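You operate a simulated robot arm through the tools that you are given. There is no shell and no other tool.

You run a simulated two-armed robot. Do the job below in one go: nothing can be reset, and whatever is moved stays where it is left.

JOB
Swap the white sheet for the blue one and stick the blue patch on it.
Fine: white sheet beside the dark plate; clamp the blue sheet with the purple lever before you stick; it stays clamped.
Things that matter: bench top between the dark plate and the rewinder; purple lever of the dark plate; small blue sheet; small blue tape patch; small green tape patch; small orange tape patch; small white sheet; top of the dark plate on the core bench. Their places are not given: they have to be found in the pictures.

Only the result counts: the job must be done as asked and must still hold three seconds after the hand-in. Knocking over, shifting, dropping, spilling or breaking anything else fails it. Flat cloth is picked up by pressing the open fingertips on it (5 to 10 N) and closing them slowly along it; thin cloth reads only 2 to 8 mm in the jaws.

ROBOT AND FRAMES
Two 7-joint arms with fingered hands on one trunk that stands fixed in place. Base frame: the origin is at the foot of the trunk, x ahead of it, y to its left, z up; the work surface is at about z = 80. Lengths are in cm, angles in rad, forces in N, time in s.
The left shoulder is at [3, 11.9, 105.2], the right one opposite. With the tool pointing down near the work surface each hand reaches from about 34 to 76 cm from the base axis, measured 20 degrees to its own side. Payload 3.8 kg a hand.
The tool frame of a hand sits at the grasp point between the pads (the TCP): z along the fingers, y along the line on which they close. The tips reach 2.5 cm beyond it. Largest opening 8.8 cm; the body of the gripper starts 2.9 cm behind the TCP. The gripper is a hand of 4 fingers: y runs from the thumb to the fingers, the wrist lies at [-1.3, -10.6, -17.4] in the tool frame, and closing takes about 1.5 s.
Orientation is that of the tool frame in the base frame, as a unit quaternion [x, y, z, w]. With the fingers straight down and the wrist toward the robot, the tool's x, y and z point along [0, 1, 0], [1, 0, 0] and [0, 0, -1] of the base frame.

CONTROLS
- The arms move only by the tool play_rows. It takes "left_targets", "right_targets" or both (then of equal length, played together; a hand with none holds still); each is text: rows parted by semicolons, each of 7 numbers parted by spaces: the shift along the tool's x, y, z in units of 25 mm (1.0 is 25 mm), then the turn, a rotation vector about the tool's x, y, z in units of 6 degrees (1.0 is 6 degrees), then the finger opening in cm, from 0 to 8.8. In form: dx dy dz wx wy wz fingers; .... A call has 1 to 20 rows; each row shifts and turns the commanded pose from where the row before left it, along the tool's axes as they then stand. A call with a number of a shift or a turn outside -1 to 1 is refused whole. A row lasts 0.2 s, in which the tool goes at most 5 cm and 0.15 rad; a call with a longer step from one row to the next is refused whole, and so is a gripper value outside its range. Where a pose cannot be reached the arm comes as near as it can. A force on the tool above 40 N (or 10 N above the force at the start of the call, whichever is more), or a blocked arm, ends the call early, and 0.2 s more pass. The fingers move at their own pace (about 15.3 cm/s each) and stop on an object; they squeeze with about 29 N. The grip force told is the motor's: it shows also when the fingers shut on nothing. Time passes only in rows, and 0.2 s behind the last, so rows that do not move let the fingers close. The reply holds the time, the measured pose of the TCP, the force on the tool along the base axes, the opening and the grip force, in the units named above and with some noise, with the torque about the TCP (base axes, N m) and any sound that the robot's microphone picked up.
- Cameras (640 x 400 px; columns grow to the right, rows downward): "scene" is now at [6, -1.03, 160.41]; the picture's right is [-0.18, -0.98, -0.00], its down [-0.79, 0.14, -0.60] and it looks along [0.59, -0.11, -0.80] (base axes); focal length 373 px, centre (320, 200). "left" rides on the left gripper at [-6.4, -8.3, -9.8] in its tool frame; the picture's right is [-0.62, -0.37, 0.69], its down [0.71, -0.63, 0.30] and it looks along [0.32, 0.68, 0.65] (tool axes); focal length 265 px, centre (320, 200). "right" rides on the right gripper at [6.4, -8.3, -9.8] in its tool frame; the picture's right is [-0.62, 0.37, -0.69], its down [-0.71, -0.63, 0.30] and it looks along [-0.32, 0.68, 0.65] (tool axes); focal length 265 px, centre (320, 200).
- get_image(camera): a new picture of that camera. The clock stands still meanwhile.
- raise_lower(by): slides the trunk up (or, below 0, down) by that many cm; the arms and the scene camera ride with it, the base frame stays. It gives what a move gives, with no picture.
- hand_shape(shape, hand): the hand has 4 fingers and takes this shape, open, in about a second: jaw (thumb against the fingers, like two jaws); tri (thumb and two fingers); tip (a fingertip pinch); poke (one finger out to press); point (the index stretched); flat (the hand flat); cup (the hand cupped); fist (a fist). The gripper value then closes the fingers along that shape, each until it touches; the sizes above hold for jaw. It gives what a move gives, with no picture.
- pan_tilt(pan, tilt): turns the head with the scene camera to pan (to the left, within 2.094 rad either way) and tilt (down, from -0.506 to 1.204), counted from straight ahead of the robot. It gives what a move gives.
- pixel_to_xyz(camera, pixels): for up to 12 pixels [column, row] of the newest picture of that camera ("zoom" is the newest enlarged one), the place [x, y, z] in the base frame of the surface seen there, good to about 0.3 cm, but the place of the scene camera against the robot may be out by one fixed shift of up to 1.8 cm in any direction. The clock stands still meanwhile.
- inspect(camera, box): a new picture of the part [left, top, right, bottom] of that camera's present view, enlarged. The clock stands still meanwhile.
- hand_in(): hands the job in; it is judged then, once.

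Leave the grippers open and the arms clear of the work at the hand-in unless told otherwise.

The tools are called after "Request:" by a JSON object that holds its "op" and its "data". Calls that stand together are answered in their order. play_rows: Moves the arms, as the interface text tells. Its arguments: {"type":"object","properties":{"left_targets":{"type":"string"},"right_targets":{"type":"string"}},"required":[]} The other tools are called the same way: raise_lower (by) slides the trunk up or down; hand_shape (shape, hand) gives the hand a shape; pan_tilt (pan, tilt) turns the head that bears the scene camera; get_image (camera) takes a picture; pixel_to_xyz (camera, pixels) gives the place of the surface under pixels of a picture; inspect (camera, box) takes an enlarged picture of a part of a camera's view; hand_in () hands the job in.

At the start:

```text
clock: 0.0
left_ee_pos: [52.32, 1.81, 103.74]
left_tool_rot: [0.707, 0.707, 0.0, 0.0]
left_wrist_force: [-0.1, -0.7, -0.1]
left_torque: [-0.01, -0.04, 0.01]
left_width: 8.78
left_finger_force: 0.1
left_shape: jaw
right_ee_pos: [33.92, -36.47, 105.36]
right_tool_rot: [0.707, 0.707, 0.0, 0.0]
right_wrist_force: [-0.5, -0.4, -0.5]
right_torque: [0.01, 0.02, 0.0]
right_width: 8.74
right_finger_force: 0.0
right_shape: jaw
trunk travel left (down, up): [-20.7, 38.3]
head pan, tilt: [-0.18, 0.932]
```

scene: 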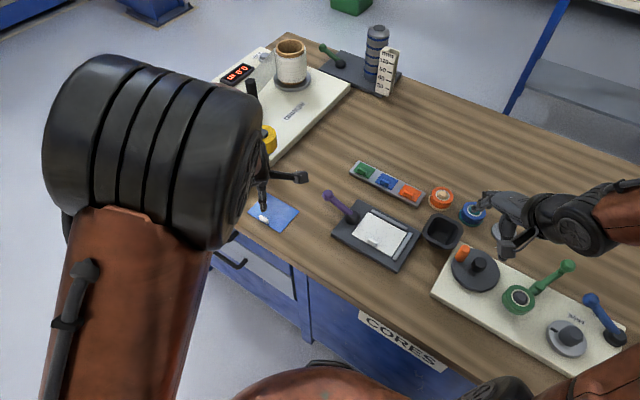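
right: 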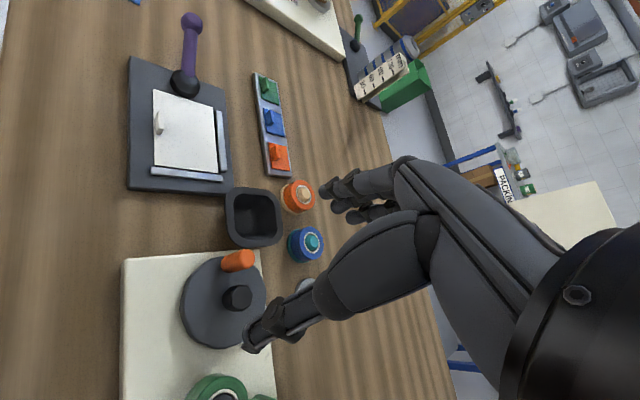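
left: 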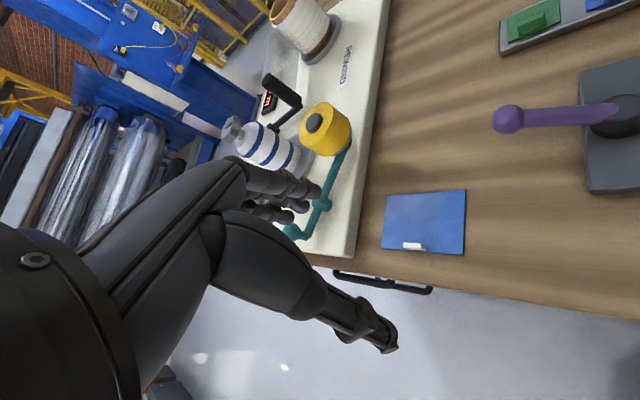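

I see the dark plate with the white sheet near scene pixel (380,235), the purple lever at (340,205), the blue sheet at (273,212), and the tape patches on a tray at (387,183). First I'll take enlarged pictures of these.

Request:
{"op": "inspect", "data": {"camera": "scene", "box": [240, 140, 480, 290]}}

Request:
{"op": "inspect", "data": {"camera": "right", "box": [100, 0, 340, 260]}}

Request:
{"op": "inspect", "data": {"camera": "left", "box": [340, 0, 640, 280]}}

```text
2.67 times, centred on (360, 215) of scene
```

zoom: 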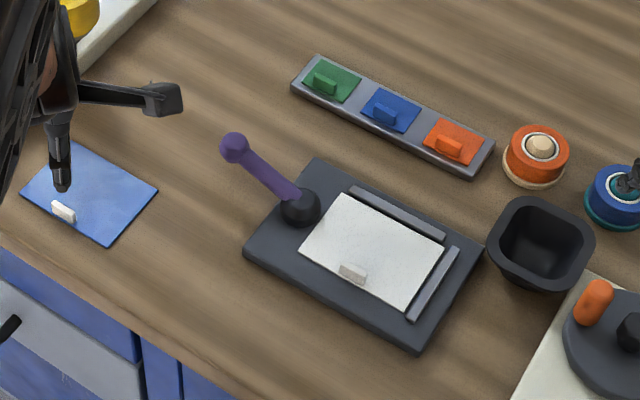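

```text
1.54 times, centred on (220, 130) of right
```

zoom: 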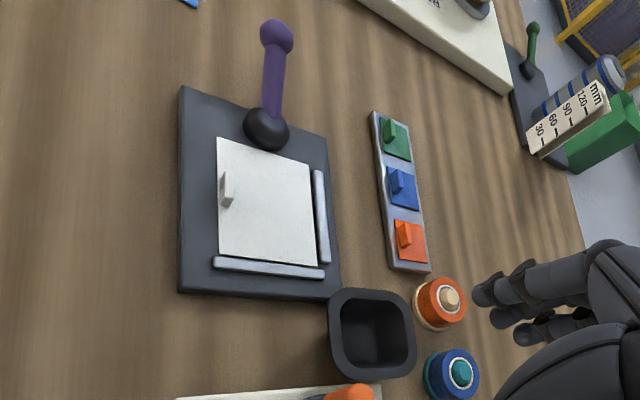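

```text
1.43 times, centred on (490, 140) of left
```

zoom: 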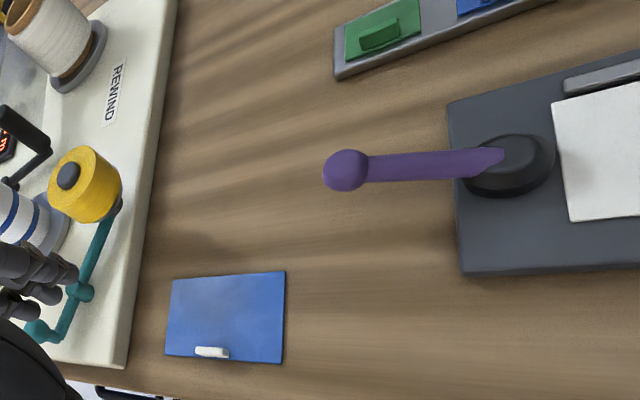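

The sheets carry a small tab each, and the patches have small handles. I'll measure places with both the scene and the wrist cameras to compare them.

Request:
{"op": "pixel_to_xyz", "data": {"camera": "scene", "pixels": [[327, 195], [352, 218], [362, 172], [385, 182], [409, 193], [372, 242], [363, 213], [248, 212], [271, 195], [299, 211], [280, 232], [264, 219]]}}

Request:
{"op": "pixel_to_xyz", "data": {"camera": "left", "pixels": [[387, 195], [465, 190], [464, 254], [382, 248], [414, 246], [507, 119], [610, 110], [616, 130], [540, 20], [590, 190], [580, 70], [560, 117]]}}

Request:
{"op": "pixel_to_xyz", "data": {"camera": "right", "pixels": [[191, 20], [187, 78], [154, 90], [214, 106], [217, 172], [153, 168], [159, 122], [266, 88], [271, 122], [278, 155], [130, 57], [128, 190]]}}

```text
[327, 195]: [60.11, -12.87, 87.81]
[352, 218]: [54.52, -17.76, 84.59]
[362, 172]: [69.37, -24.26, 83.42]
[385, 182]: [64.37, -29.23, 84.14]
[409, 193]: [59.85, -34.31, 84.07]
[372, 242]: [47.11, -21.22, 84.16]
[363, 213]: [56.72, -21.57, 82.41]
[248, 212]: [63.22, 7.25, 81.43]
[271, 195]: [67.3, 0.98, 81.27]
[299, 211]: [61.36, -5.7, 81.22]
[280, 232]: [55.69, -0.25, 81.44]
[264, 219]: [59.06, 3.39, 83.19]
```

```text
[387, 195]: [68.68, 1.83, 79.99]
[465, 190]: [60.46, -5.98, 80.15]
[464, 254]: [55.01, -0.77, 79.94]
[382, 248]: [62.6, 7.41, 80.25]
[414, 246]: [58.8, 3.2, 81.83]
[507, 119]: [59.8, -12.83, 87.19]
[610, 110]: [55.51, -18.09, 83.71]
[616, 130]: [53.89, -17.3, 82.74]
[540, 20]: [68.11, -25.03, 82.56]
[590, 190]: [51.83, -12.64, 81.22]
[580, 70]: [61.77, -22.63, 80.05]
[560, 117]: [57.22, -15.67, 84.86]
```

```text
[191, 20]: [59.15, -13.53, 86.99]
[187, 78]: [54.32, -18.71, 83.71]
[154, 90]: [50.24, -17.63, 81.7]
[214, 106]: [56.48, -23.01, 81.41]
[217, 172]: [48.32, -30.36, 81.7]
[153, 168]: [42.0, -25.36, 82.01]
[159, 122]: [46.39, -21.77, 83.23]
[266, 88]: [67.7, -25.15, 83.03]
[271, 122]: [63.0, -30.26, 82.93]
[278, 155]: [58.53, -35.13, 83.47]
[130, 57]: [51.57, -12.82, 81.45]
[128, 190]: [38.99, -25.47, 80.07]
```

The scene camera reads about (+0.8, +0.6, +1.1) cm too far compared with the wrist cameras, so I'll trust the wrist cameras. Next I look closer at the lever, at left (560,117), and at the patches and white tab from the right camera.

Request:
{"op": "inspect", "data": {"camera": "left", "box": [480, 60, 640, 200]}}

Request:
{"op": "inspect", "data": {"camera": "right", "box": [120, 0, 300, 130]}}

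Request:
{"op": "inspect", "data": {"camera": "scene", "box": [310, 175, 430, 275]}}

```text
2.86 times, centred on (560, 130) of left
```

zoom: 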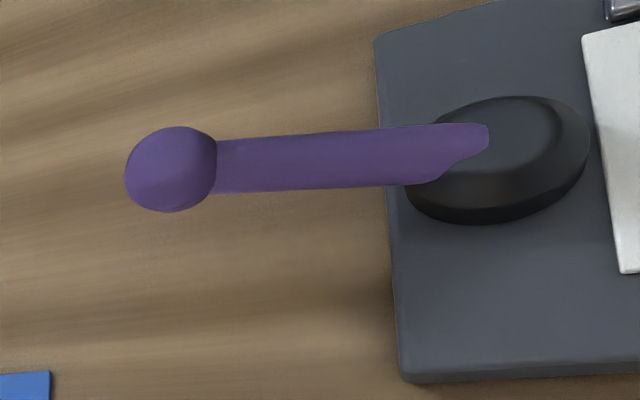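

```text
3.08 times, centred on (210, 65) of right
```

zoom: 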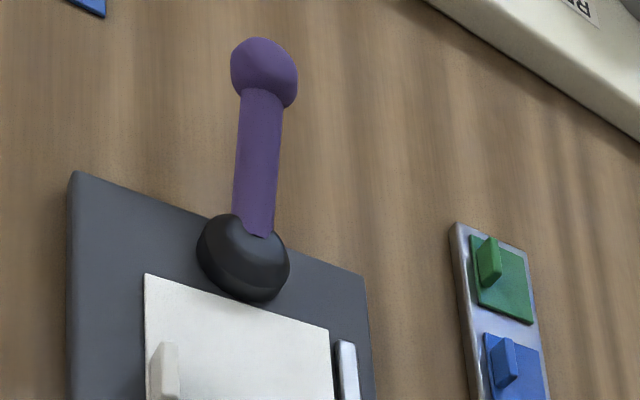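

```text
4.00 times, centred on (370, 225) of scene
```

zoom: 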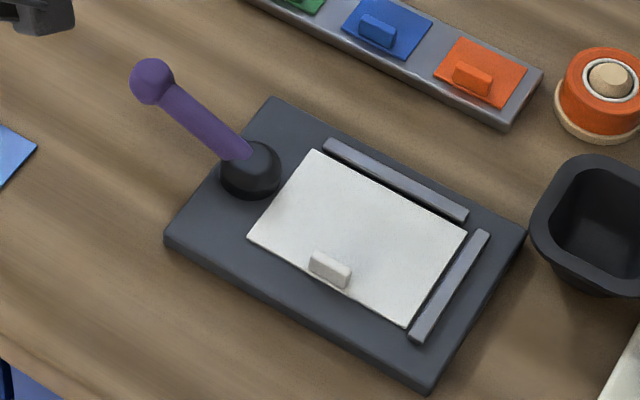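

The hub looks like a round dome with the lever slanting up, away from the sheet. To understand how such levers work I'll look at the other levers in view, at (335,50), (540,285) and (600,320), and at the space toward the rewinder.

Request:
{"op": "inspect", "data": {"camera": "scene", "box": [300, 15, 420, 105]}}

Request:
{"op": "inspect", "data": {"camera": "scene", "box": [430, 225, 640, 385]}}

Request:
{"op": "inspect", "data": {"camera": "scene", "box": [200, 30, 400, 190]}}

```text
4.44 times, centred on (360, 60) of scene
```

zoom: 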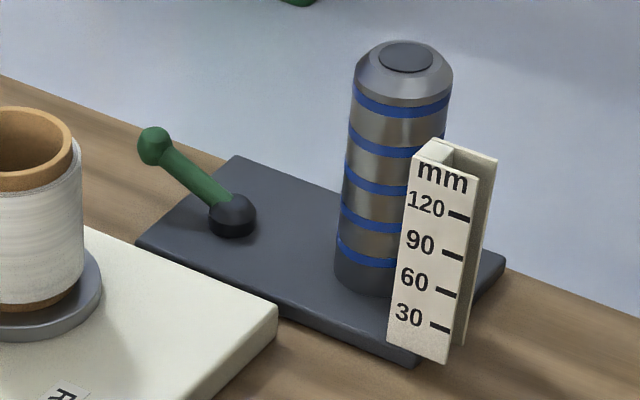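

```text
2.50 times, centred on (535, 305) of scene
```

zoom: 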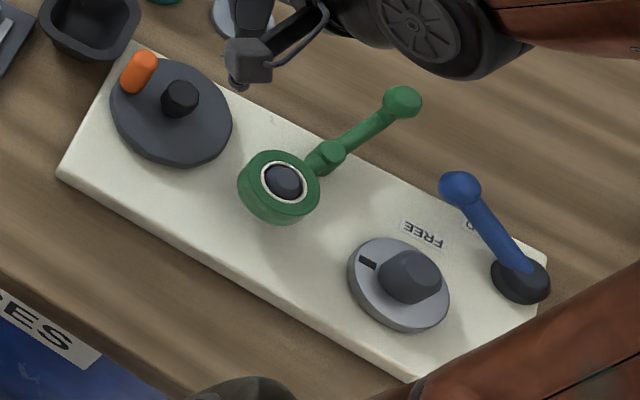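

```text
2.50 times, centred on (300, 110) of scene
```

zoom: 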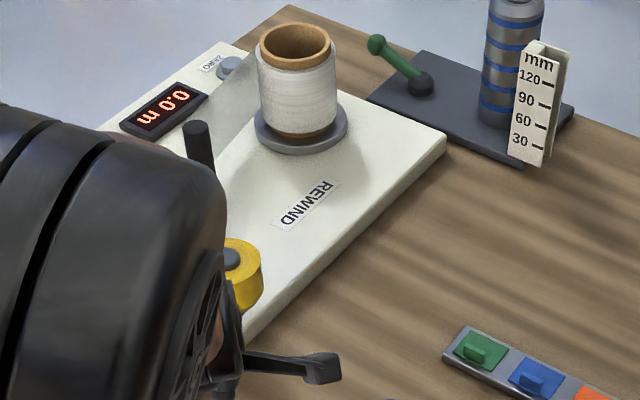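

I now measure the rewinder's near edge (left picture about (385,30), (365,150), (348,240)), bench points between, the bench front edge, and the plate's corners.

Request:
{"op": "pixel_to_xyz", "data": {"camera": "left", "pixels": [[391, 5], [375, 120], [352, 256], [336, 256], [430, 60], [430, 120], [480, 170], [360, 262], [550, 297], [620, 190], [506, 50], [585, 77]]}}

Request:
{"op": "pixel_to_xyz", "data": {"camera": "right", "pixels": [[130, 57], [225, 88], [231, 195], [128, 190], [257, 74], [273, 74], [292, 172], [268, 175], [180, 82], [200, 84], [185, 70], [191, 20]]}}

Request:
{"op": "pixel_to_xyz", "data": {"camera": "scene", "pixels": [[351, 85], [300, 135], [272, 163], [330, 140], [310, 165], [350, 162], [420, 207], [232, 235], [318, 285], [420, 215], [458, 240], [340, 240]]}}

```text
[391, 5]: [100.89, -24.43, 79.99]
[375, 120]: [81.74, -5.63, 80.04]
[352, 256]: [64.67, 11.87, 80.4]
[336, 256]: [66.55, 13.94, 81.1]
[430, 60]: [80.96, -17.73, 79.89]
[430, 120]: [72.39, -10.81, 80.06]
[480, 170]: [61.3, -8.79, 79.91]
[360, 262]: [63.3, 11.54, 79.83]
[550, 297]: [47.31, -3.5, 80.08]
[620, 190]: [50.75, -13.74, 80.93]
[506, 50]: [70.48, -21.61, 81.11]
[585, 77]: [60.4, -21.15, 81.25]
```

```text
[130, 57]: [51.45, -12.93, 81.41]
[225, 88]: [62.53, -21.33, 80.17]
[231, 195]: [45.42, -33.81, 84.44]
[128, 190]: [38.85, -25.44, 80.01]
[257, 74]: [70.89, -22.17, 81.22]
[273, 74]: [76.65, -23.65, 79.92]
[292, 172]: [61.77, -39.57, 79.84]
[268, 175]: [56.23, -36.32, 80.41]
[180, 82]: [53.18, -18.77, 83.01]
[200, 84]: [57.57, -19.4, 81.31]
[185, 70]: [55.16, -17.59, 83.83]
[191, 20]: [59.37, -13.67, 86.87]
```

```text
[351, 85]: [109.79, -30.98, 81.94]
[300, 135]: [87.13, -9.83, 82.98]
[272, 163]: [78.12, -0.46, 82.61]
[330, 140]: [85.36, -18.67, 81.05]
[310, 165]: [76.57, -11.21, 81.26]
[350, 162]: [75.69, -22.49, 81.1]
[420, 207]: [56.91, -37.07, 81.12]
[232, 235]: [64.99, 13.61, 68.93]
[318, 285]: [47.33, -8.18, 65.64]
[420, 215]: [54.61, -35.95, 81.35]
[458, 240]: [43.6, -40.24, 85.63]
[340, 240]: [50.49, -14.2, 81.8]
```

Everything lies along a 45° grid: the sheets' long sides run toward the rewinder, and the white tab is at about (46.4, -21.8, 83.2) with its thin side facing the front edge. I'll turn the left hand 45° so that it closes across the tab, then move it high above the white tab (z stays near 103.7).

Request:
{"op": "play_rows", "data": {"left_targets": "0 0 0 0 0 1 8; 0 0 0 0 0 1 8; 0 0 0 0 0 1 8; 0 0 0 0 0 1 8; 0 0 0 0 0 1 8; 0 0 0 0 0 1 8; 0 0 0 0 0 1 8; 0 0 0 0 0 0.5 8; -0.8 0.3 0 0 0 0 8; -0.8 0.3 0 0 0 0 8; -0.8 0.3 0 0 0 0 8; -0.8 0.3 0 0 0 0 8; -0.8 0.3 0 0 0 0 8; -0.8 0.3 0 0 0 0 8; -0.8 0.3 0 0 0 0 8; 0 0 0 0 0 0 8"}}

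```text
clock: 3.4
left_ee_pos: [46.04, -11.56, 103.65]
left_tool_rot: [0.924, 0.383, 0.0, 0.0]
left_wrist_force: [0.5, -0.2, 0.0]
left_torque: [-0.02, -0.01, -0.02]
left_width: 8.05
left_finger_force: 0.1
left_shape: jaw
right_ee_pos: [33.85, -36.51, 105.49]
right_tool_rot: [0.707, 0.707, 0.001, 0.0]
right_wrist_force: [-1.0, 0.1, 0.2]
right_torque: [0.02, 0.0, -0.06]
right_width: 8.76
right_finger_force: 0.0
right_shape: jaw
trunk travel left (down, up): [-20.7, 38.3]
head pan, tilt: [-0.18, 0.932]
```

The hand turned as planned and is now at (46.0, -11.6, 103.7). I take pictures to check the view of the lever, sheet and tab.

Request:
{"op": "get_image", "data": {"camera": "left"}}

Request:
{"op": "get_image", "data": {"camera": "scene"}}

Request:
{"op": "get_image", "data": {"camera": "right"}}

```text
taken
```

left: 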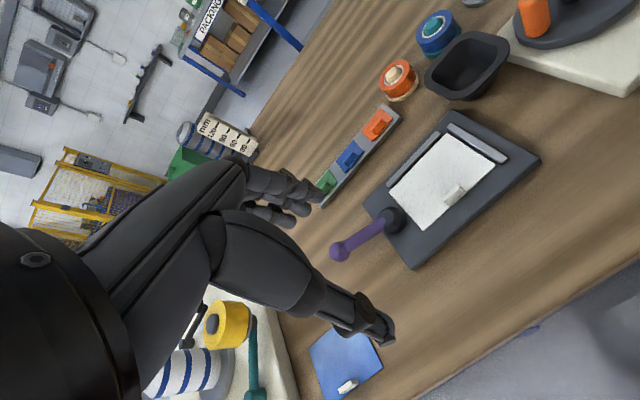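

```text
taken
```

scene: 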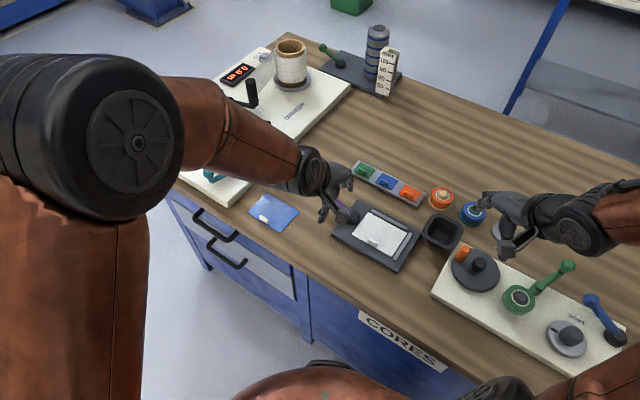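

```text
taken
```

right: 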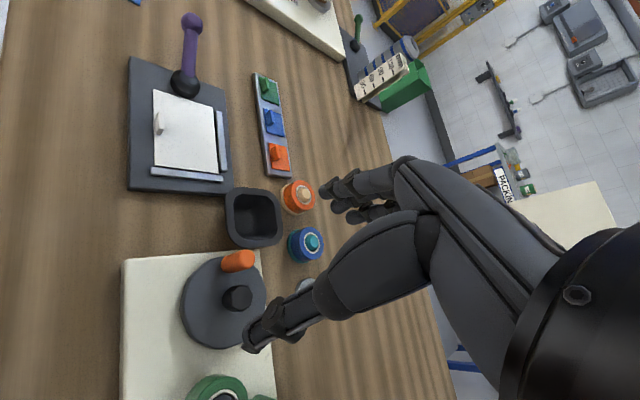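

From here the left camera sees the plate well: white tab about (453,193), lever from (338,252) to (392,220). I measure these again, with an enlargement of the lever and sheet.

Request:
{"op": "inspect", "data": {"camera": "left", "box": [310, 90, 550, 280]}}

Request:
{"op": "pixel_to_xyz", "data": {"camera": "left", "pixels": [[453, 192], [453, 198], [433, 134], [494, 160], [427, 231], [388, 197], [340, 251], [395, 218], [411, 268], [540, 157], [446, 111], [365, 204]]}}

```text
2.11 times, centred on (430, 185) of left
```

zoom: 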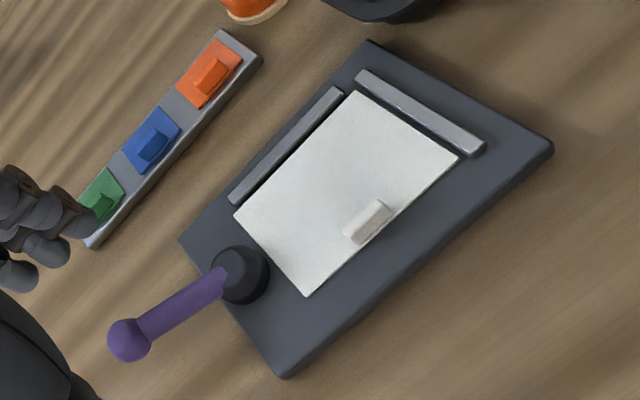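

```text
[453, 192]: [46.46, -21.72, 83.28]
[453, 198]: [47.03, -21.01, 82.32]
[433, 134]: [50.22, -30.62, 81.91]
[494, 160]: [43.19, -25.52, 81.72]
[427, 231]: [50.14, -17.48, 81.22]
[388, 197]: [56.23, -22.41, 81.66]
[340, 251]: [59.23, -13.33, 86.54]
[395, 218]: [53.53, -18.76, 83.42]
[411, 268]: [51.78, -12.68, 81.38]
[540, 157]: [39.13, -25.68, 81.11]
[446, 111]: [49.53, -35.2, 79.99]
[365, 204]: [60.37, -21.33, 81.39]
```

I measure more exactly in the enlargement: tab ends and top, sheet corners, rails and hub.

Request:
{"op": "pixel_to_xyz", "data": {"camera": "zoom", "pixels": [[375, 208], [352, 230], [386, 206], [357, 91], [458, 157], [306, 295], [235, 215], [345, 95], [358, 76], [480, 148], [240, 260], [265, 270]]}}

Request:
{"op": "pixel_to_xyz", "data": {"camera": "zoom", "pixels": [[150, 145], [140, 162], [160, 140], [160, 108], [182, 127], [150, 172], [122, 152], [215, 72], [102, 205], [220, 30], [262, 58], [128, 340]]}}

```text
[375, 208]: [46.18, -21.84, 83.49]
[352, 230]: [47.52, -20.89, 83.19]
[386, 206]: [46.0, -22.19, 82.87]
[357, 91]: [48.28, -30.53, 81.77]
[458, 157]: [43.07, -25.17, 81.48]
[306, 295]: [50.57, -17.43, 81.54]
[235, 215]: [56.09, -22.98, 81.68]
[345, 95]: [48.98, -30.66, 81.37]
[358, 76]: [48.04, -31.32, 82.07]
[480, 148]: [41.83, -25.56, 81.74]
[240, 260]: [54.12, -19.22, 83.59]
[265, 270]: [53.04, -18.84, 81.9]
```

```text
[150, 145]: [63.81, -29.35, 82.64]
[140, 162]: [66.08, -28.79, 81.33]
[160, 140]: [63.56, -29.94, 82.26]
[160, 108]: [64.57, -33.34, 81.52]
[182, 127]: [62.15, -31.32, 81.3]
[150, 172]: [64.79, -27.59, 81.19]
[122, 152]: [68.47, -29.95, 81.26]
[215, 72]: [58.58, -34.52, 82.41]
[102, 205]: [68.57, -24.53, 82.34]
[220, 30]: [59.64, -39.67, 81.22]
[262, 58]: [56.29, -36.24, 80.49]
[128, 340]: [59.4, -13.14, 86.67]
```

The white tab's centre is about (46.8, -21.6), top at z 83.4, sheet top 81.6; the sheet is about 10.8 x 7.7 cm with rails just past its far and right edges. I move the left hand over the tab, narrow the fingers to 4 cm and come down to z about 90.

Request:
{"op": "play_rows", "data": {"left_targets": "-0.656 0.764 0 0 0 0 6; -0.656 0.764 0 0 0 0 5; -0.656 0.764 0 0 0 0 4; -0.656 0.764 0 0 0 0 4; 0 0 0.91 0 0 0 4; 0 0 0.91 0 0 0 4; 0 0 0.91 0 0 0 4; 0 0 0.91 0 0 0 4; 0 0 0.91 0 0 0 4; 0 0 0.91 0 0 0 4; 0 0 0 0 0 0 4"}}

Request:
{"op": "get_image", "data": {"camera": "left"}}

Request:
{"op": "get_image", "data": {"camera": "right"}}

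Request:
{"op": "get_image", "data": {"camera": "scene"}}

```text
clock: 5.8
left_ee_pos: [46.91, -21.89, 89.95]
left_tool_rot: [0.924, 0.382, 0.0, 0.0]
left_wrist_force: [0.3, 0.3, -0.2]
left_torque: [0.03, 0.0, 0.01]
left_width: 4.05
left_finger_force: 0.1
left_shape: jaw
right_ee_pos: [33.88, -36.54, 105.4]
right_tool_rot: [0.707, 0.707, 0.0, -0.001]
right_wrist_force: [0.3, -0.4, 0.4]
right_torque: [-0.02, -0.01, 0.0]
right_width: 8.74
right_finger_force: 0.1
right_shape: jaw
trunk travel left (down, up): [-20.7, 38.3]
head pan, tilt: [-0.18, 0.932]
```

```text
taken
```

left: 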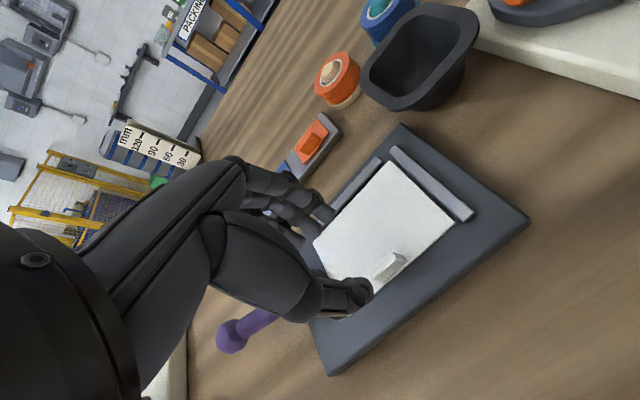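

```text
taken
```

right: 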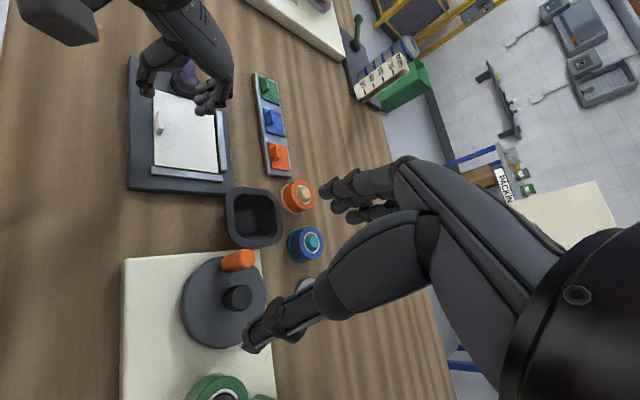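

```text
taken
```

scene: 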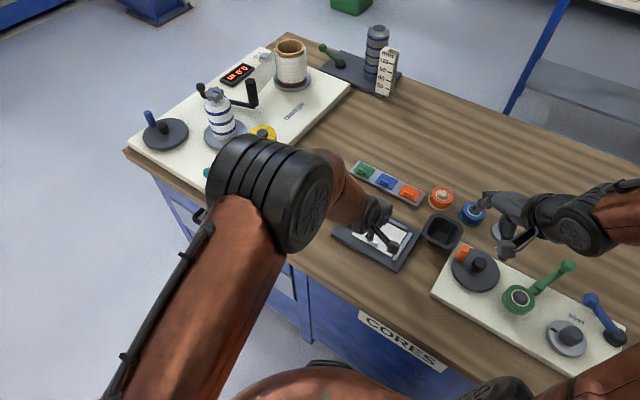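

The fingers hover over the tab; the tab shows at about (390,267) in the left picture. I enlarge and measure it from this closer range.

Request:
{"op": "inspect", "data": {"camera": "left", "box": [300, 180, 460, 330]}}

Request:
{"op": "inspect", "data": {"camera": "right", "box": [110, 40, 260, 200]}}

```text
2.67 times, centred on (380, 255) of left
```

zoom: 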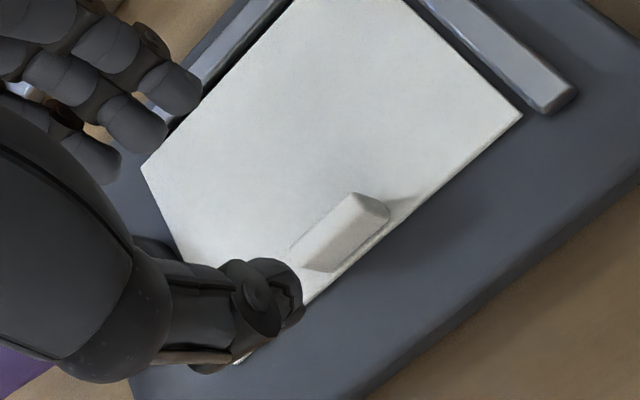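

```text
2.50 times, centred on (185, 120) of right
```

zoom: 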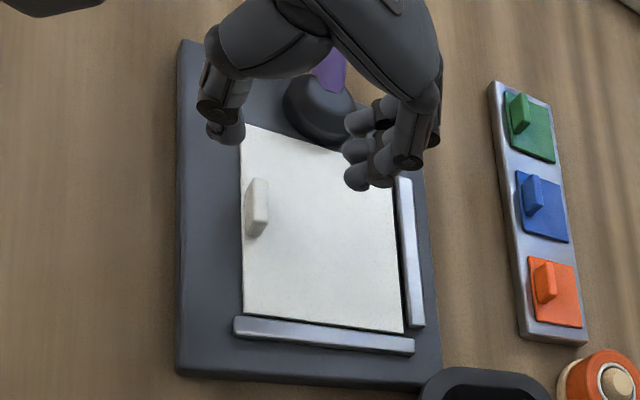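

I measure the tab's top and ends in the right enlargement first (newest), then again in a new left enlargement.

Request:
{"op": "pixel_to_xyz", "data": {"camera": "zoom", "pixels": [[262, 182], [260, 205], [255, 180], [255, 225], [265, 225], [248, 230], [252, 205], [245, 130], [242, 312], [403, 332]]}}

Request:
{"op": "inspect", "data": {"camera": "left", "box": [340, 225, 430, 305]}}

```text
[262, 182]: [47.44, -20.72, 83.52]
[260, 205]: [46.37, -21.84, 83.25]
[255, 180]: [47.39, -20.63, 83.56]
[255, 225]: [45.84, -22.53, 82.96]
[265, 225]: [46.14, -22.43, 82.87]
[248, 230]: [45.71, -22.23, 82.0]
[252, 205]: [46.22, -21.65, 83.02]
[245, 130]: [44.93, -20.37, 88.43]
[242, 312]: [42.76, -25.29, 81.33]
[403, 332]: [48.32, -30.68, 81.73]
```

```text
5.00 times, centred on (385, 265) of left
```

zoom: 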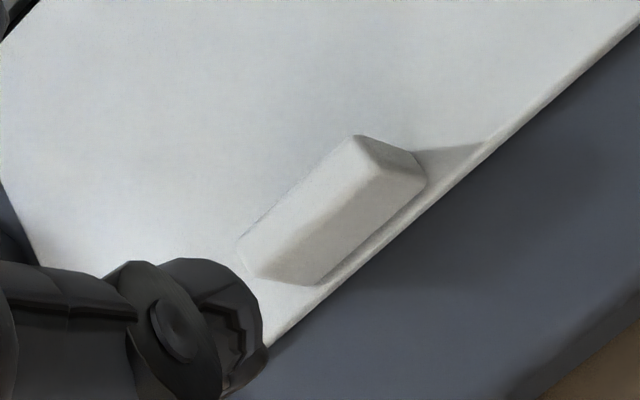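

I measure the tab's points in this closest enlargement.

Request:
{"op": "pixel_to_xyz", "data": {"camera": "zoom", "pixels": [[355, 140], [375, 160], [415, 160], [425, 180], [330, 180], [300, 210], [260, 255], [245, 240], [350, 215], [315, 280], [262, 272], [405, 195]]}}

```text
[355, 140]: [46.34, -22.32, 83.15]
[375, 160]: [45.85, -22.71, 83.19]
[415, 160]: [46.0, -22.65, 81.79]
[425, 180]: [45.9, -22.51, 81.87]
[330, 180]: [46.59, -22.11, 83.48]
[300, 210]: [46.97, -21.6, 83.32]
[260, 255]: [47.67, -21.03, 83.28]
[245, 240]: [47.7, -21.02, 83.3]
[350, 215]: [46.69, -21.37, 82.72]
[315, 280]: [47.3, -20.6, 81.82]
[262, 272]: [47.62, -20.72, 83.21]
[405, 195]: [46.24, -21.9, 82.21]
```

The tab measures about 2.2 cm long and 0.6 thick, centre (46.7, -21.75), top at 83.4. I lower to TCP z about 84.7 (tips just above the sheet) with a small correction, then close gently.

Request:
{"op": "play_rows", "data": {"left_targets": "0 -0.08 0.7 0 0 0 4; 0 0 0.7 0 0 0 4; 0 0 0.5 0 0 0 4; 0 0 0.2 0 0 0 4; 0 0 0 0 0 0 4"}}

Request:
{"op": "inspect", "data": {"camera": "left", "box": [270, 180, 430, 330]}}

Request:
{"op": "inspect", "data": {"camera": "right", "box": [110, 40, 260, 200]}}

```text
clock: 7.0
left_ee_pos: [46.71, -21.61, 84.72]
left_tool_rot: [0.924, 0.383, 0.0, 0.0]
left_wrist_force: [0.2, 0.3, 0.0]
left_torque: [-0.01, 0.03, 0.0]
left_width: 4.04
left_finger_force: 0.1
left_shape: jaw
right_ee_pos: [33.87, -36.57, 105.25]
right_tool_rot: [0.707, 0.707, 0.0, -0.001]
right_wrist_force: [0.9, -0.4, 0.2]
right_torque: [-0.01, -0.01, -0.03]
right_width: 8.75
right_finger_force: 0.2
right_shape: jaw
trunk travel left (down, up): [-20.7, 38.3]
head pan, tilt: [-0.18, 0.932]
```

```text
2.67 times, centred on (350, 255) of left
```

zoom: 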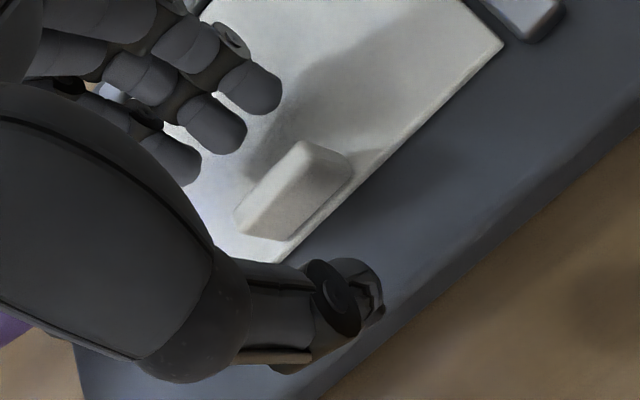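

```text
2.50 times, centred on (185, 120) of right
```

zoom: 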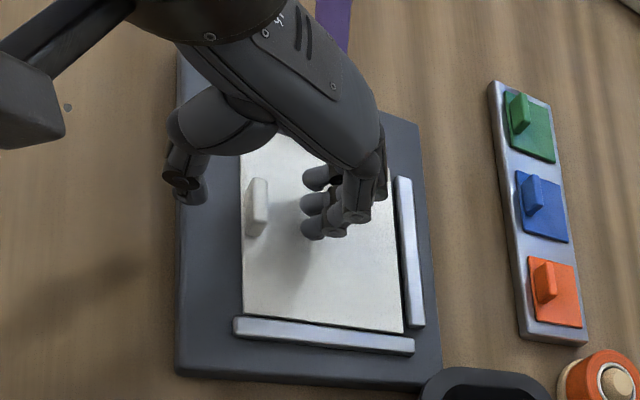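

The fingers straddle the tab cleanly, thumb in front and fingers over the sheet, with no contact force. I close slowly on the tab.

Request:
{"op": "play_rows", "data": {"left_targets": "0 0 0 0 0 0 3; 0 0 0 0 0 0 2.2; 0 0 0 0 0 0 1.6; 0 0 0 0 0 0 1.1; 0 0 0 0 0 0 0.8; 0 0 0 0 0 0 0.5; 0 0 0 0 0 0 0.2; 0 0 0 0 0 0 0; 0 0 0 0 0 0 0; 0 0 0 0 0 0 0; 0 0 0 0 0 0 0"}}

Request:
{"op": "inspect", "data": {"camera": "left", "box": [270, 180, 430, 330]}}

Request:
{"op": "inspect", "data": {"camera": "right", "box": [110, 40, 260, 200]}}

```text
clock: 9.4
left_ee_pos: [46.87, -21.71, 84.86]
left_tool_rot: [0.924, 0.382, 0.001, 0.0]
left_wrist_force: [-0.7, 0.7, 0.9]
left_torque: [-0.02, -0.02, -0.01]
left_width: 0.19
left_finger_force: 28.9
left_shape: jaw
right_ee_pos: [33.93, -36.63, 105.48]
right_tool_rot: [0.707, 0.707, 0.001, 0.0]
right_wrist_force: [-0.1, -0.1, 0.0]
right_torque: [-0.02, 0.01, 0.0]
right_width: 8.76
right_finger_force: 0.1
right_shape: jaw
trunk travel left (down, up): [-20.7, 38.3]
head pan, tilt: [-0.18, 0.932]
```

```text
2.67 times, centred on (350, 255) of left
```

zoom: 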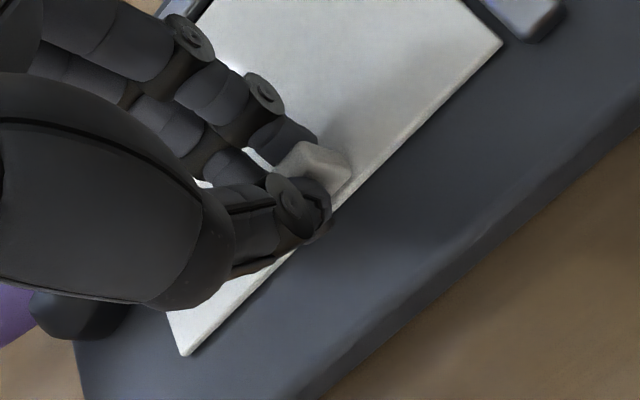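

```text
2.50 times, centred on (185, 120) of right
```

zoom: 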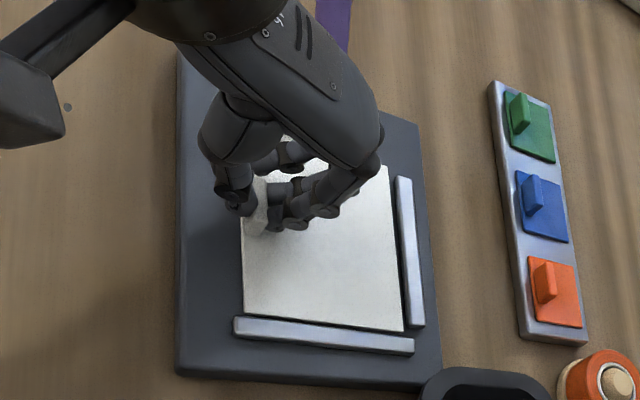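

The jaws closed with the tab apparently between thumb and fingers (reading 0.19 cm, 28.9 N). I lift 1.5 cm slowly to test whether the sheet follows.

Request:
{"op": "play_rows", "data": {"left_targets": "0 0 -0.1 0 0 0 0; 0 0 -0.2 0 0 0 0; 0 0 -0.2 0 0 0 0; 0 0 -0.1 0 0 0 0; 0 0 0 0 0 0 0"}}

Request:
{"op": "inspect", "data": {"camera": "left", "box": [270, 180, 430, 330]}}

Request:
{"op": "inspect", "data": {"camera": "right", "box": [110, 40, 260, 200]}}

```text
clock: 10.6
left_ee_pos: [46.65, -21.73, 86.2]
left_tool_rot: [0.924, 0.382, 0.0, -0.001]
left_wrist_force: [-0.2, -0.1, 0.1]
left_torque: [0.01, 0.01, -0.01]
left_width: 0.16
left_finger_force: 29.2
left_shape: jaw
right_ee_pos: [33.85, -36.54, 105.4]
right_tool_rot: [0.707, 0.707, 0.0, 0.0]
right_wrist_force: [-0.3, -1.0, 0.2]
right_torque: [0.0, -0.01, 0.02]
right_width: 8.76
right_finger_force: 0.0
right_shape: jaw
trunk travel left (down, up): [-20.7, 38.3]
head pan, tilt: [-0.18, 0.932]
```

```text
2.67 times, centred on (350, 255) of left
```

zoom: 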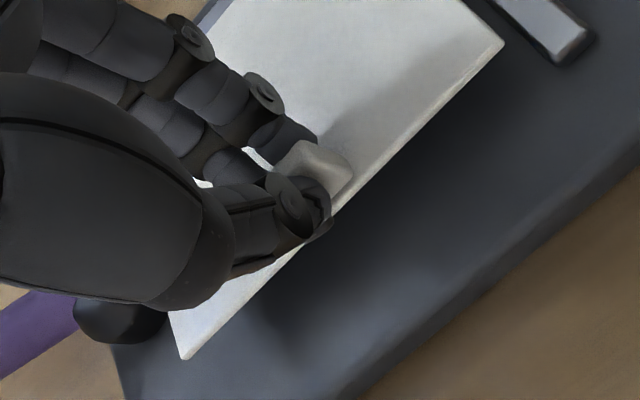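

```text
2.50 times, centred on (185, 120) of right
```

zoom: 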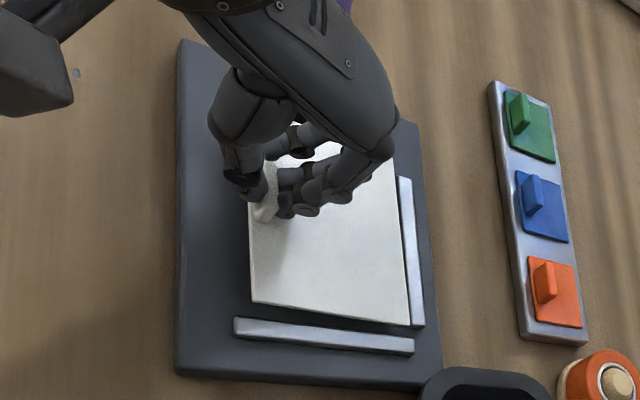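

The sheet follows rigidly by its tab, leaving the rails. I lift to z about 95 and carry it toward the rewinder, to a free bench spot beside the plate, with the tab to end near (65.4, -6.0).

Request:
{"op": "play_rows", "data": {"left_targets": "0 0 -0.5 0 0 0 0; 0 0 -0.75 0 0 0 0; 0 0 -0.75 0 0 0 0; 0 0 -0.75 0 0 0 0; 0 0 -0.75 0 0 0 0; 0.4 0.05 0 0 0 0 0; 0.85 0.08 0 0 0 0 0; 0.85 0.08 0 0 0 0 0; 0.85 0.08 0 0 0 0 0; 0.85 0.08 0 0 0 0 0; 0.85 0.08 0 0 0 0 0; 0.85 0.08 0 0 0 0 0; 0.85 0.08 0 0 0 0 0; 0.85 0.08 0 0 0 0 0; 0.85 0.08 0 0 0 0 0; 0.85 0.08 0 0 0 0 0; 0.85 0.05 0 0 0 0 0; 0 0 0 0 0 0 0"}}

Request:
{"op": "get_image", "data": {"camera": "left"}}

Request:
{"op": "get_image", "data": {"camera": "right"}}

Request:
{"op": "get_image", "data": {"camera": "scene"}}

```text
clock: 14.4
left_ee_pos: [65.52, -5.94, 94.93]
left_tool_rot: [0.924, 0.383, 0.0, 0.0]
left_wrist_force: [-0.8, -0.8, -0.5]
left_torque: [0.01, 0.0, -0.01]
left_width: 0.17
left_finger_force: 28.5
left_shape: jaw
right_ee_pos: [33.91, -36.6, 105.57]
right_tool_rot: [0.707, 0.707, -0.001, 0.001]
right_wrist_force: [0.3, 0.2, 0.4]
right_torque: [-0.02, 0.0, 0.0]
right_width: 8.75
right_finger_force: 0.1
right_shape: jaw
trunk travel left (down, up): [-20.7, 38.3]
head pan, tilt: [-0.18, 0.932]
```

```text
taken
```

left: 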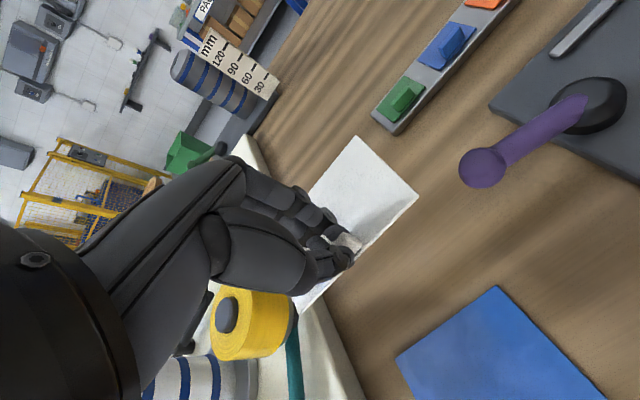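

```text
taken
```

right: 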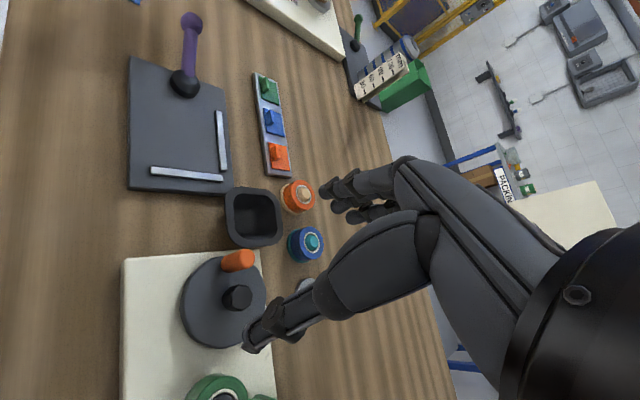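

```text
taken
```

scene: 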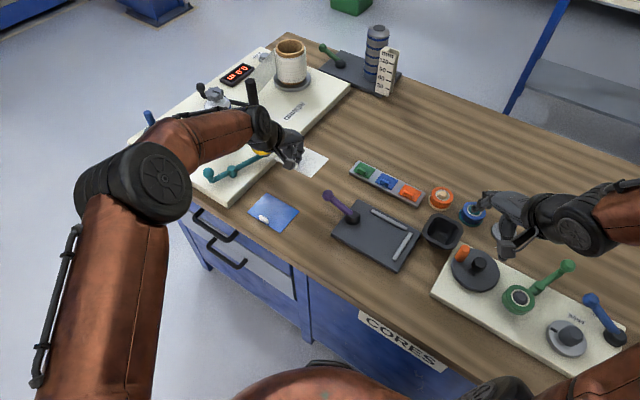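

The white sheet hangs level over free bench. Before lowering I check heights of things near the left forearm: the bottle top (213,95), teal arm (210,173) and yellow spool (262,152), plus the forearm and elbow themselves.

Request:
{"op": "pixel_to_xyz", "data": {"camera": "scene", "pixels": [[215, 95], [150, 117], [210, 173], [250, 158], [262, 152], [185, 150], [160, 190], [230, 150], [265, 128], [280, 160], [318, 162], [300, 175]]}}

Request:
{"op": "inspect", "data": {"camera": "scene", "box": [130, 60, 370, 240]}}

Request:
{"op": "pixel_to_xyz", "data": {"camera": "left", "pixels": [[355, 137], [418, 197], [300, 305], [345, 240], [240, 325], [290, 340], [500, 288], [395, 355], [190, 375], [355, 330], [350, 380], [480, 165]]}}

```text
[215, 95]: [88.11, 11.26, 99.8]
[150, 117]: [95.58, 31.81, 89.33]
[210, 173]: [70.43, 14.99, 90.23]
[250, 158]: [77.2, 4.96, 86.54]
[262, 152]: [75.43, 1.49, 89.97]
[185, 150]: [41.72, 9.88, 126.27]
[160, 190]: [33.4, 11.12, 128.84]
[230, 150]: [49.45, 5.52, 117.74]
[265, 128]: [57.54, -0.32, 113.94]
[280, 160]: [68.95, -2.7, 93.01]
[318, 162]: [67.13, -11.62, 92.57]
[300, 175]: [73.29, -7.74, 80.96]
```

```text
2.22 times, centred on (250, 150) of scene
```

zoom: 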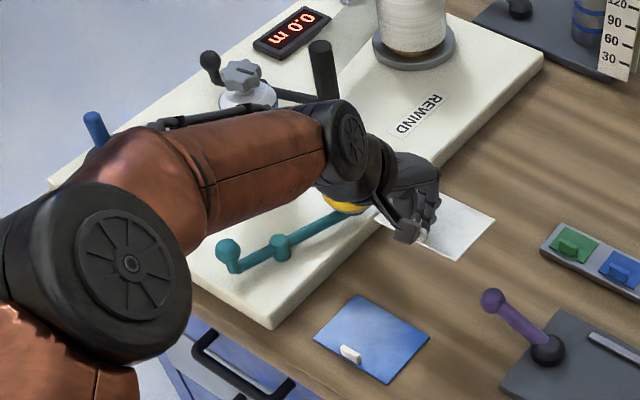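

```text
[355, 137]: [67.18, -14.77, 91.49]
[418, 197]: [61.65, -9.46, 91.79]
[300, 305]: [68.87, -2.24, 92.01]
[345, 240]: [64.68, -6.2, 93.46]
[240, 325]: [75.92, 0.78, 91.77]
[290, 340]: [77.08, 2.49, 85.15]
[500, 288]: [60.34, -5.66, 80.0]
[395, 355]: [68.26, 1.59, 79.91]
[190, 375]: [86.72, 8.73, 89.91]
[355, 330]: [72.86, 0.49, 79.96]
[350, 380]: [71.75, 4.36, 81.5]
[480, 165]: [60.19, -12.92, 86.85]
```

The elbow is high (z about 128) and nothing lies under the forearm. The sheet corners will land on free bench (clear of blue sheet, lever knob and spool). I lower by 11.4 cm so the sheet just meets the bench.

Request:
{"op": "play_rows", "data": {"left_targets": "0 0 0.5 0 0 0 0; 0 0 0.75 0 0 0 0; 0 0 0.75 0 0 0 0; 0 0 0.75 0 0 0 0; 0 0 0.75 0 0 0 0; 0 0 0.5 0 0 0 0; 0 0 0.3 0 0 0 0; 0 0 0.15 0 0 0 0; 0 0 0.1 0 0 0 0; 0 0 0 0 0 0 0; 0 0 0 0 0 0 0"}}

Request:
{"op": "inspect", "data": {"camera": "left", "box": [240, 130, 480, 340]}}

Request:
{"op": "inspect", "data": {"camera": "scene", "box": [230, 120, 370, 220]}}

```text
clock: 16.8
left_ee_pos: [65.5, -6.09, 83.66]
left_tool_rot: [0.924, 0.383, 0.0, 0.0]
left_wrist_force: [-0.2, -0.3, 0.7]
left_torque: [-0.06, -0.01, 0.01]
left_width: 0.18
left_finger_force: 28.9
left_shape: jaw
right_ee_pos: [33.88, -36.67, 105.56]
right_tool_rot: [0.707, 0.707, 0.0, 0.0]
right_wrist_force: [-0.6, 0.3, -0.2]
right_torque: [-0.01, -0.03, -0.03]
right_width: 8.74
right_finger_force: 0.1
right_shape: jaw
trunk travel left (down, up): [-20.7, 38.3]
head pan, tilt: [-0.18, 0.932]
```

```text
1.90 times, centred on (360, 235) of left
```

zoom: 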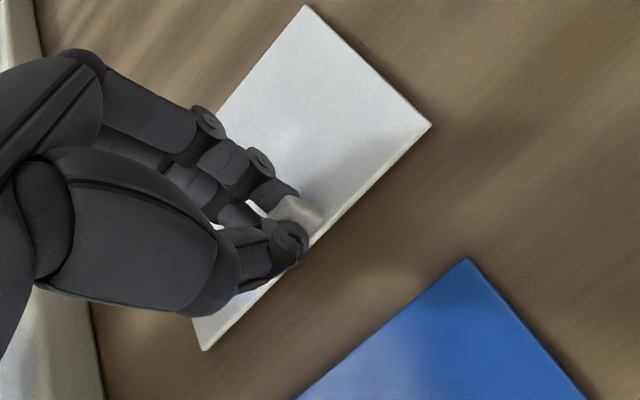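

```text
4.00 times, centred on (300, 170) of scene
```

zoom: 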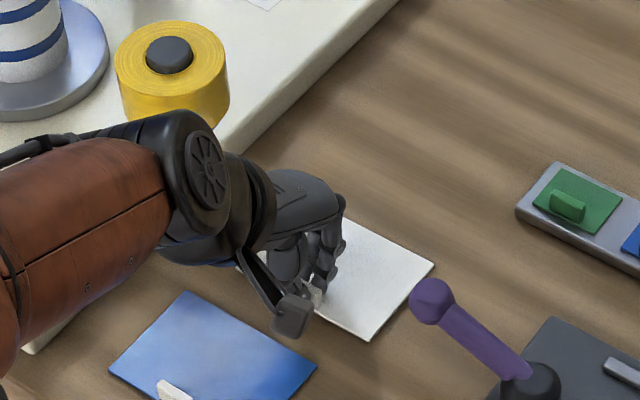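

The sheet is at or nearly on the bench (small shadow at its edge). I lower 3 mm more while watching the force, then open slowly.

Request:
{"op": "play_rows", "data": {"left_targets": "0 0 0.06 0 0 0 0; 0 0 0.06 0 0 0 0; 0 0 0 0 0 0 0"}}

Request:
{"op": "pixel_to_xyz", "data": {"camera": "left", "pixels": [[400, 185], [350, 140], [315, 310]]}}

```text
clock: 17.6
left_ee_pos: [65.55, -6.09, 83.31]
left_tool_rot: [0.924, 0.382, 0.0, 0.0]
left_wrist_force: [0.3, -0.1, 1.0]
left_torque: [-0.02, -0.04, -0.01]
left_width: 0.16
left_finger_force: 29.0
left_shape: jaw
right_ee_pos: [33.83, -36.48, 105.33]
right_tool_rot: [0.707, 0.707, 0.0, 0.0]
right_wrist_force: [-0.3, -0.2, 1.0]
right_torque: [0.03, 0.03, -0.01]
right_width: 8.78
right_finger_force: 0.0
right_shape: jaw
trunk travel left (down, up): [-20.7, 38.3]
head pan, tilt: [-0.18, 0.932]
```

```text
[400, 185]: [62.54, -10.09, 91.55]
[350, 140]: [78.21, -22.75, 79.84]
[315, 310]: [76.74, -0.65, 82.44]
```

Force is about 1 N upward, so the sheet rests. I open the fingers slowly and then raise the hand straight up.

Request:
{"op": "play_rows", "data": {"left_targets": "0 0 0 0 0 0 0.4; 0 0 0 0 0 0 0.8; 0 0 0 0 0 0 1.2; 0 0 0 0 0 0 1.6; 0 0 0 0 0 0 2.2; 0 0 0 0 0 0 3; 0 0 0 0 0 0 4; 0 0 0 0 0 0 4; 0 0 0 0 0 0 4; 0 0 -0.4 0 0 0 4; 0 0 -0.8 0 0 0 4; 0 0 -0.8 0 0 0 4; 0 0 -0.8 0 0 0 4; 0 0 -0.8 0 0 0 4; 0 0 0 0 0 0 4"}}

Request:
{"op": "get_image", "data": {"camera": "left"}}

Request:
{"op": "inspect", "data": {"camera": "scene", "box": [230, 120, 370, 240]}}

```text
clock: 20.8
left_ee_pos: [65.62, -6.07, 92.23]
left_tool_rot: [0.924, 0.382, 0.0, 0.0]
left_wrist_force: [-0.1, -0.3, 0.4]
left_torque: [-0.02, -0.02, -0.01]
left_width: 3.97
left_finger_force: 0.1
left_shape: jaw
right_ee_pos: [33.94, -36.54, 105.39]
right_tool_rot: [0.707, 0.707, 0.001, 0.0]
right_wrist_force: [0.8, 0.0, -0.2]
right_torque: [-0.01, 0.0, 0.02]
right_width: 8.77
right_finger_force: 0.1
right_shape: jaw
trunk travel left (down, up): [-20.7, 38.3]
head pan, tilt: [-0.18, 0.932]
```

```text
taken
```

left: 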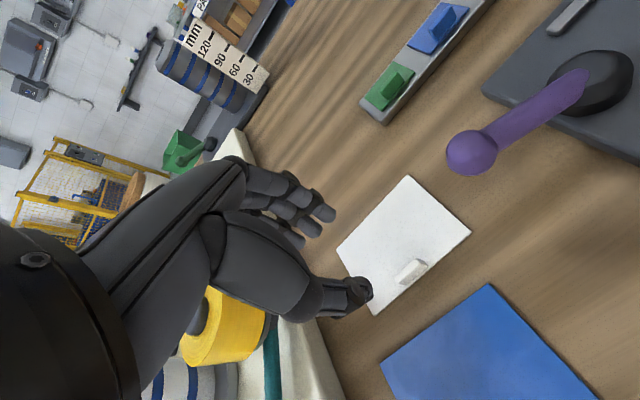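

```text
3.33 times, centred on (300, 180) of scene
```

zoom: 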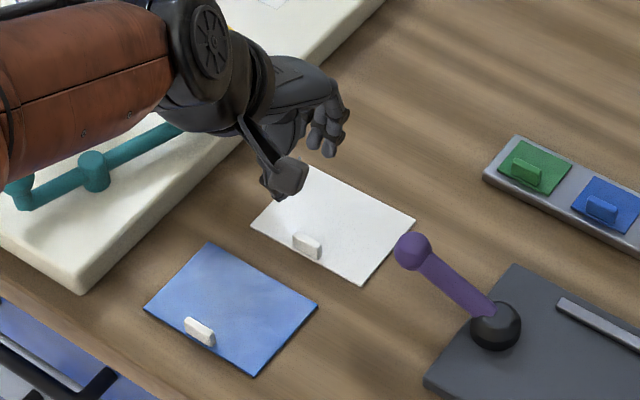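

The white sheet lies flat on the bench. Now I move the left hand over the blue sheet's tab (near (58.8, 3.1)), staying at z 92.

Request:
{"op": "play_rows", "data": {"left_targets": "0.11 -0.75 0 0 0 0 4; 0.11 -0.75 0 0 0 0 4; 0.11 -0.75 0 0 0 0 4; 0.11 -0.75 0 0 0 0 4; 0.11 -0.75 0 0 0 0 4; 0.11 -0.75 0 0 0 0 4; 0 0 0 0 0 0 4"}}

Request:
{"op": "get_image", "data": {"camera": "left"}}

Request:
{"op": "inspect", "data": {"camera": "left", "box": [300, 180, 460, 330]}}

```text
clock: 22.4
left_ee_pos: [58.71, 3.09, 92.32]
left_tool_rot: [0.924, 0.383, -0.001, 0.0]
left_wrist_force: [-0.1, -0.4, 0.3]
left_torque: [-0.03, -0.01, -0.01]
left_width: 3.96
left_finger_force: 0.1
left_shape: jaw
right_ee_pos: [33.85, -36.53, 105.33]
right_tool_rot: [0.707, 0.707, 0.0, 0.0]
right_wrist_force: [-0.4, -0.1, 0.0]
right_torque: [-0.02, 0.0, -0.04]
right_width: 8.79
right_finger_force: 0.0
right_shape: jaw
trunk travel left (down, up): [-20.7, 38.3]
head pan, tilt: [-0.18, 0.932]
```

```text
taken
```

left: 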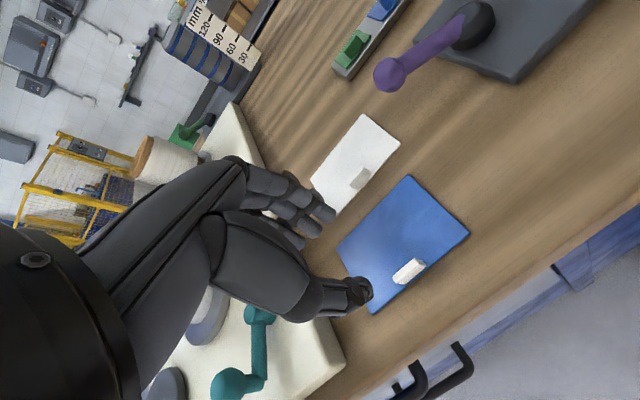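

```text
2.67 times, centred on (380, 255) of left
```

zoom: 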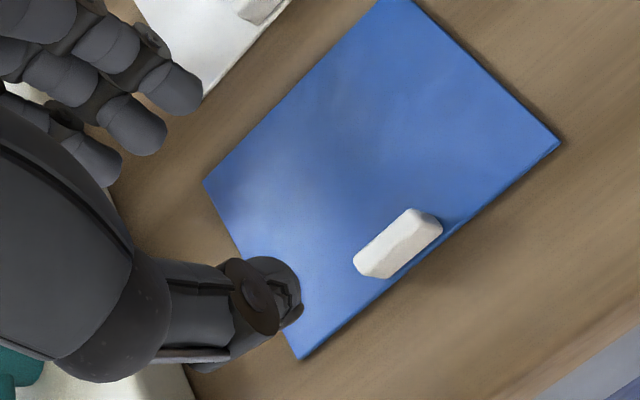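

The blue tab shows at about (398,245) in the enlargement. I measure its top, its ends and the blue sheet's corners; also the white sheet's corners in the full picture.

Request:
{"op": "pixel_to_xyz", "data": {"camera": "zoom", "pixels": [[412, 213], [432, 222], [385, 235], [362, 258], [372, 268], [400, 245], [440, 235], [385, 275], [557, 143], [300, 356], [207, 183], [400, 3]]}}

Request:
{"op": "pixel_to_xyz", "data": {"camera": "left", "pixels": [[363, 116], [398, 145], [337, 213], [313, 180], [360, 180], [410, 178]]}}

```text
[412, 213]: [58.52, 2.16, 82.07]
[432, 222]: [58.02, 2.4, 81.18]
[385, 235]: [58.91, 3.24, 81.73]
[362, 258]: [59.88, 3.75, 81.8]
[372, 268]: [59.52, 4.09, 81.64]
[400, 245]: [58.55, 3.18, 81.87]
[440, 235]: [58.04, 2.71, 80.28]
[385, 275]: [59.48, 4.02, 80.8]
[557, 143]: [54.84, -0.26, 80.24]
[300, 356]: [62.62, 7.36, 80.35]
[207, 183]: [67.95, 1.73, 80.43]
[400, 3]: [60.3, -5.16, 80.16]
```

```text
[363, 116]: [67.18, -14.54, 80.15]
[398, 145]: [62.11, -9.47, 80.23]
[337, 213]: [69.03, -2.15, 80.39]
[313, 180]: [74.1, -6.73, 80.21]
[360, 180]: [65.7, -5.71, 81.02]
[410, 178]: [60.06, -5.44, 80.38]
```

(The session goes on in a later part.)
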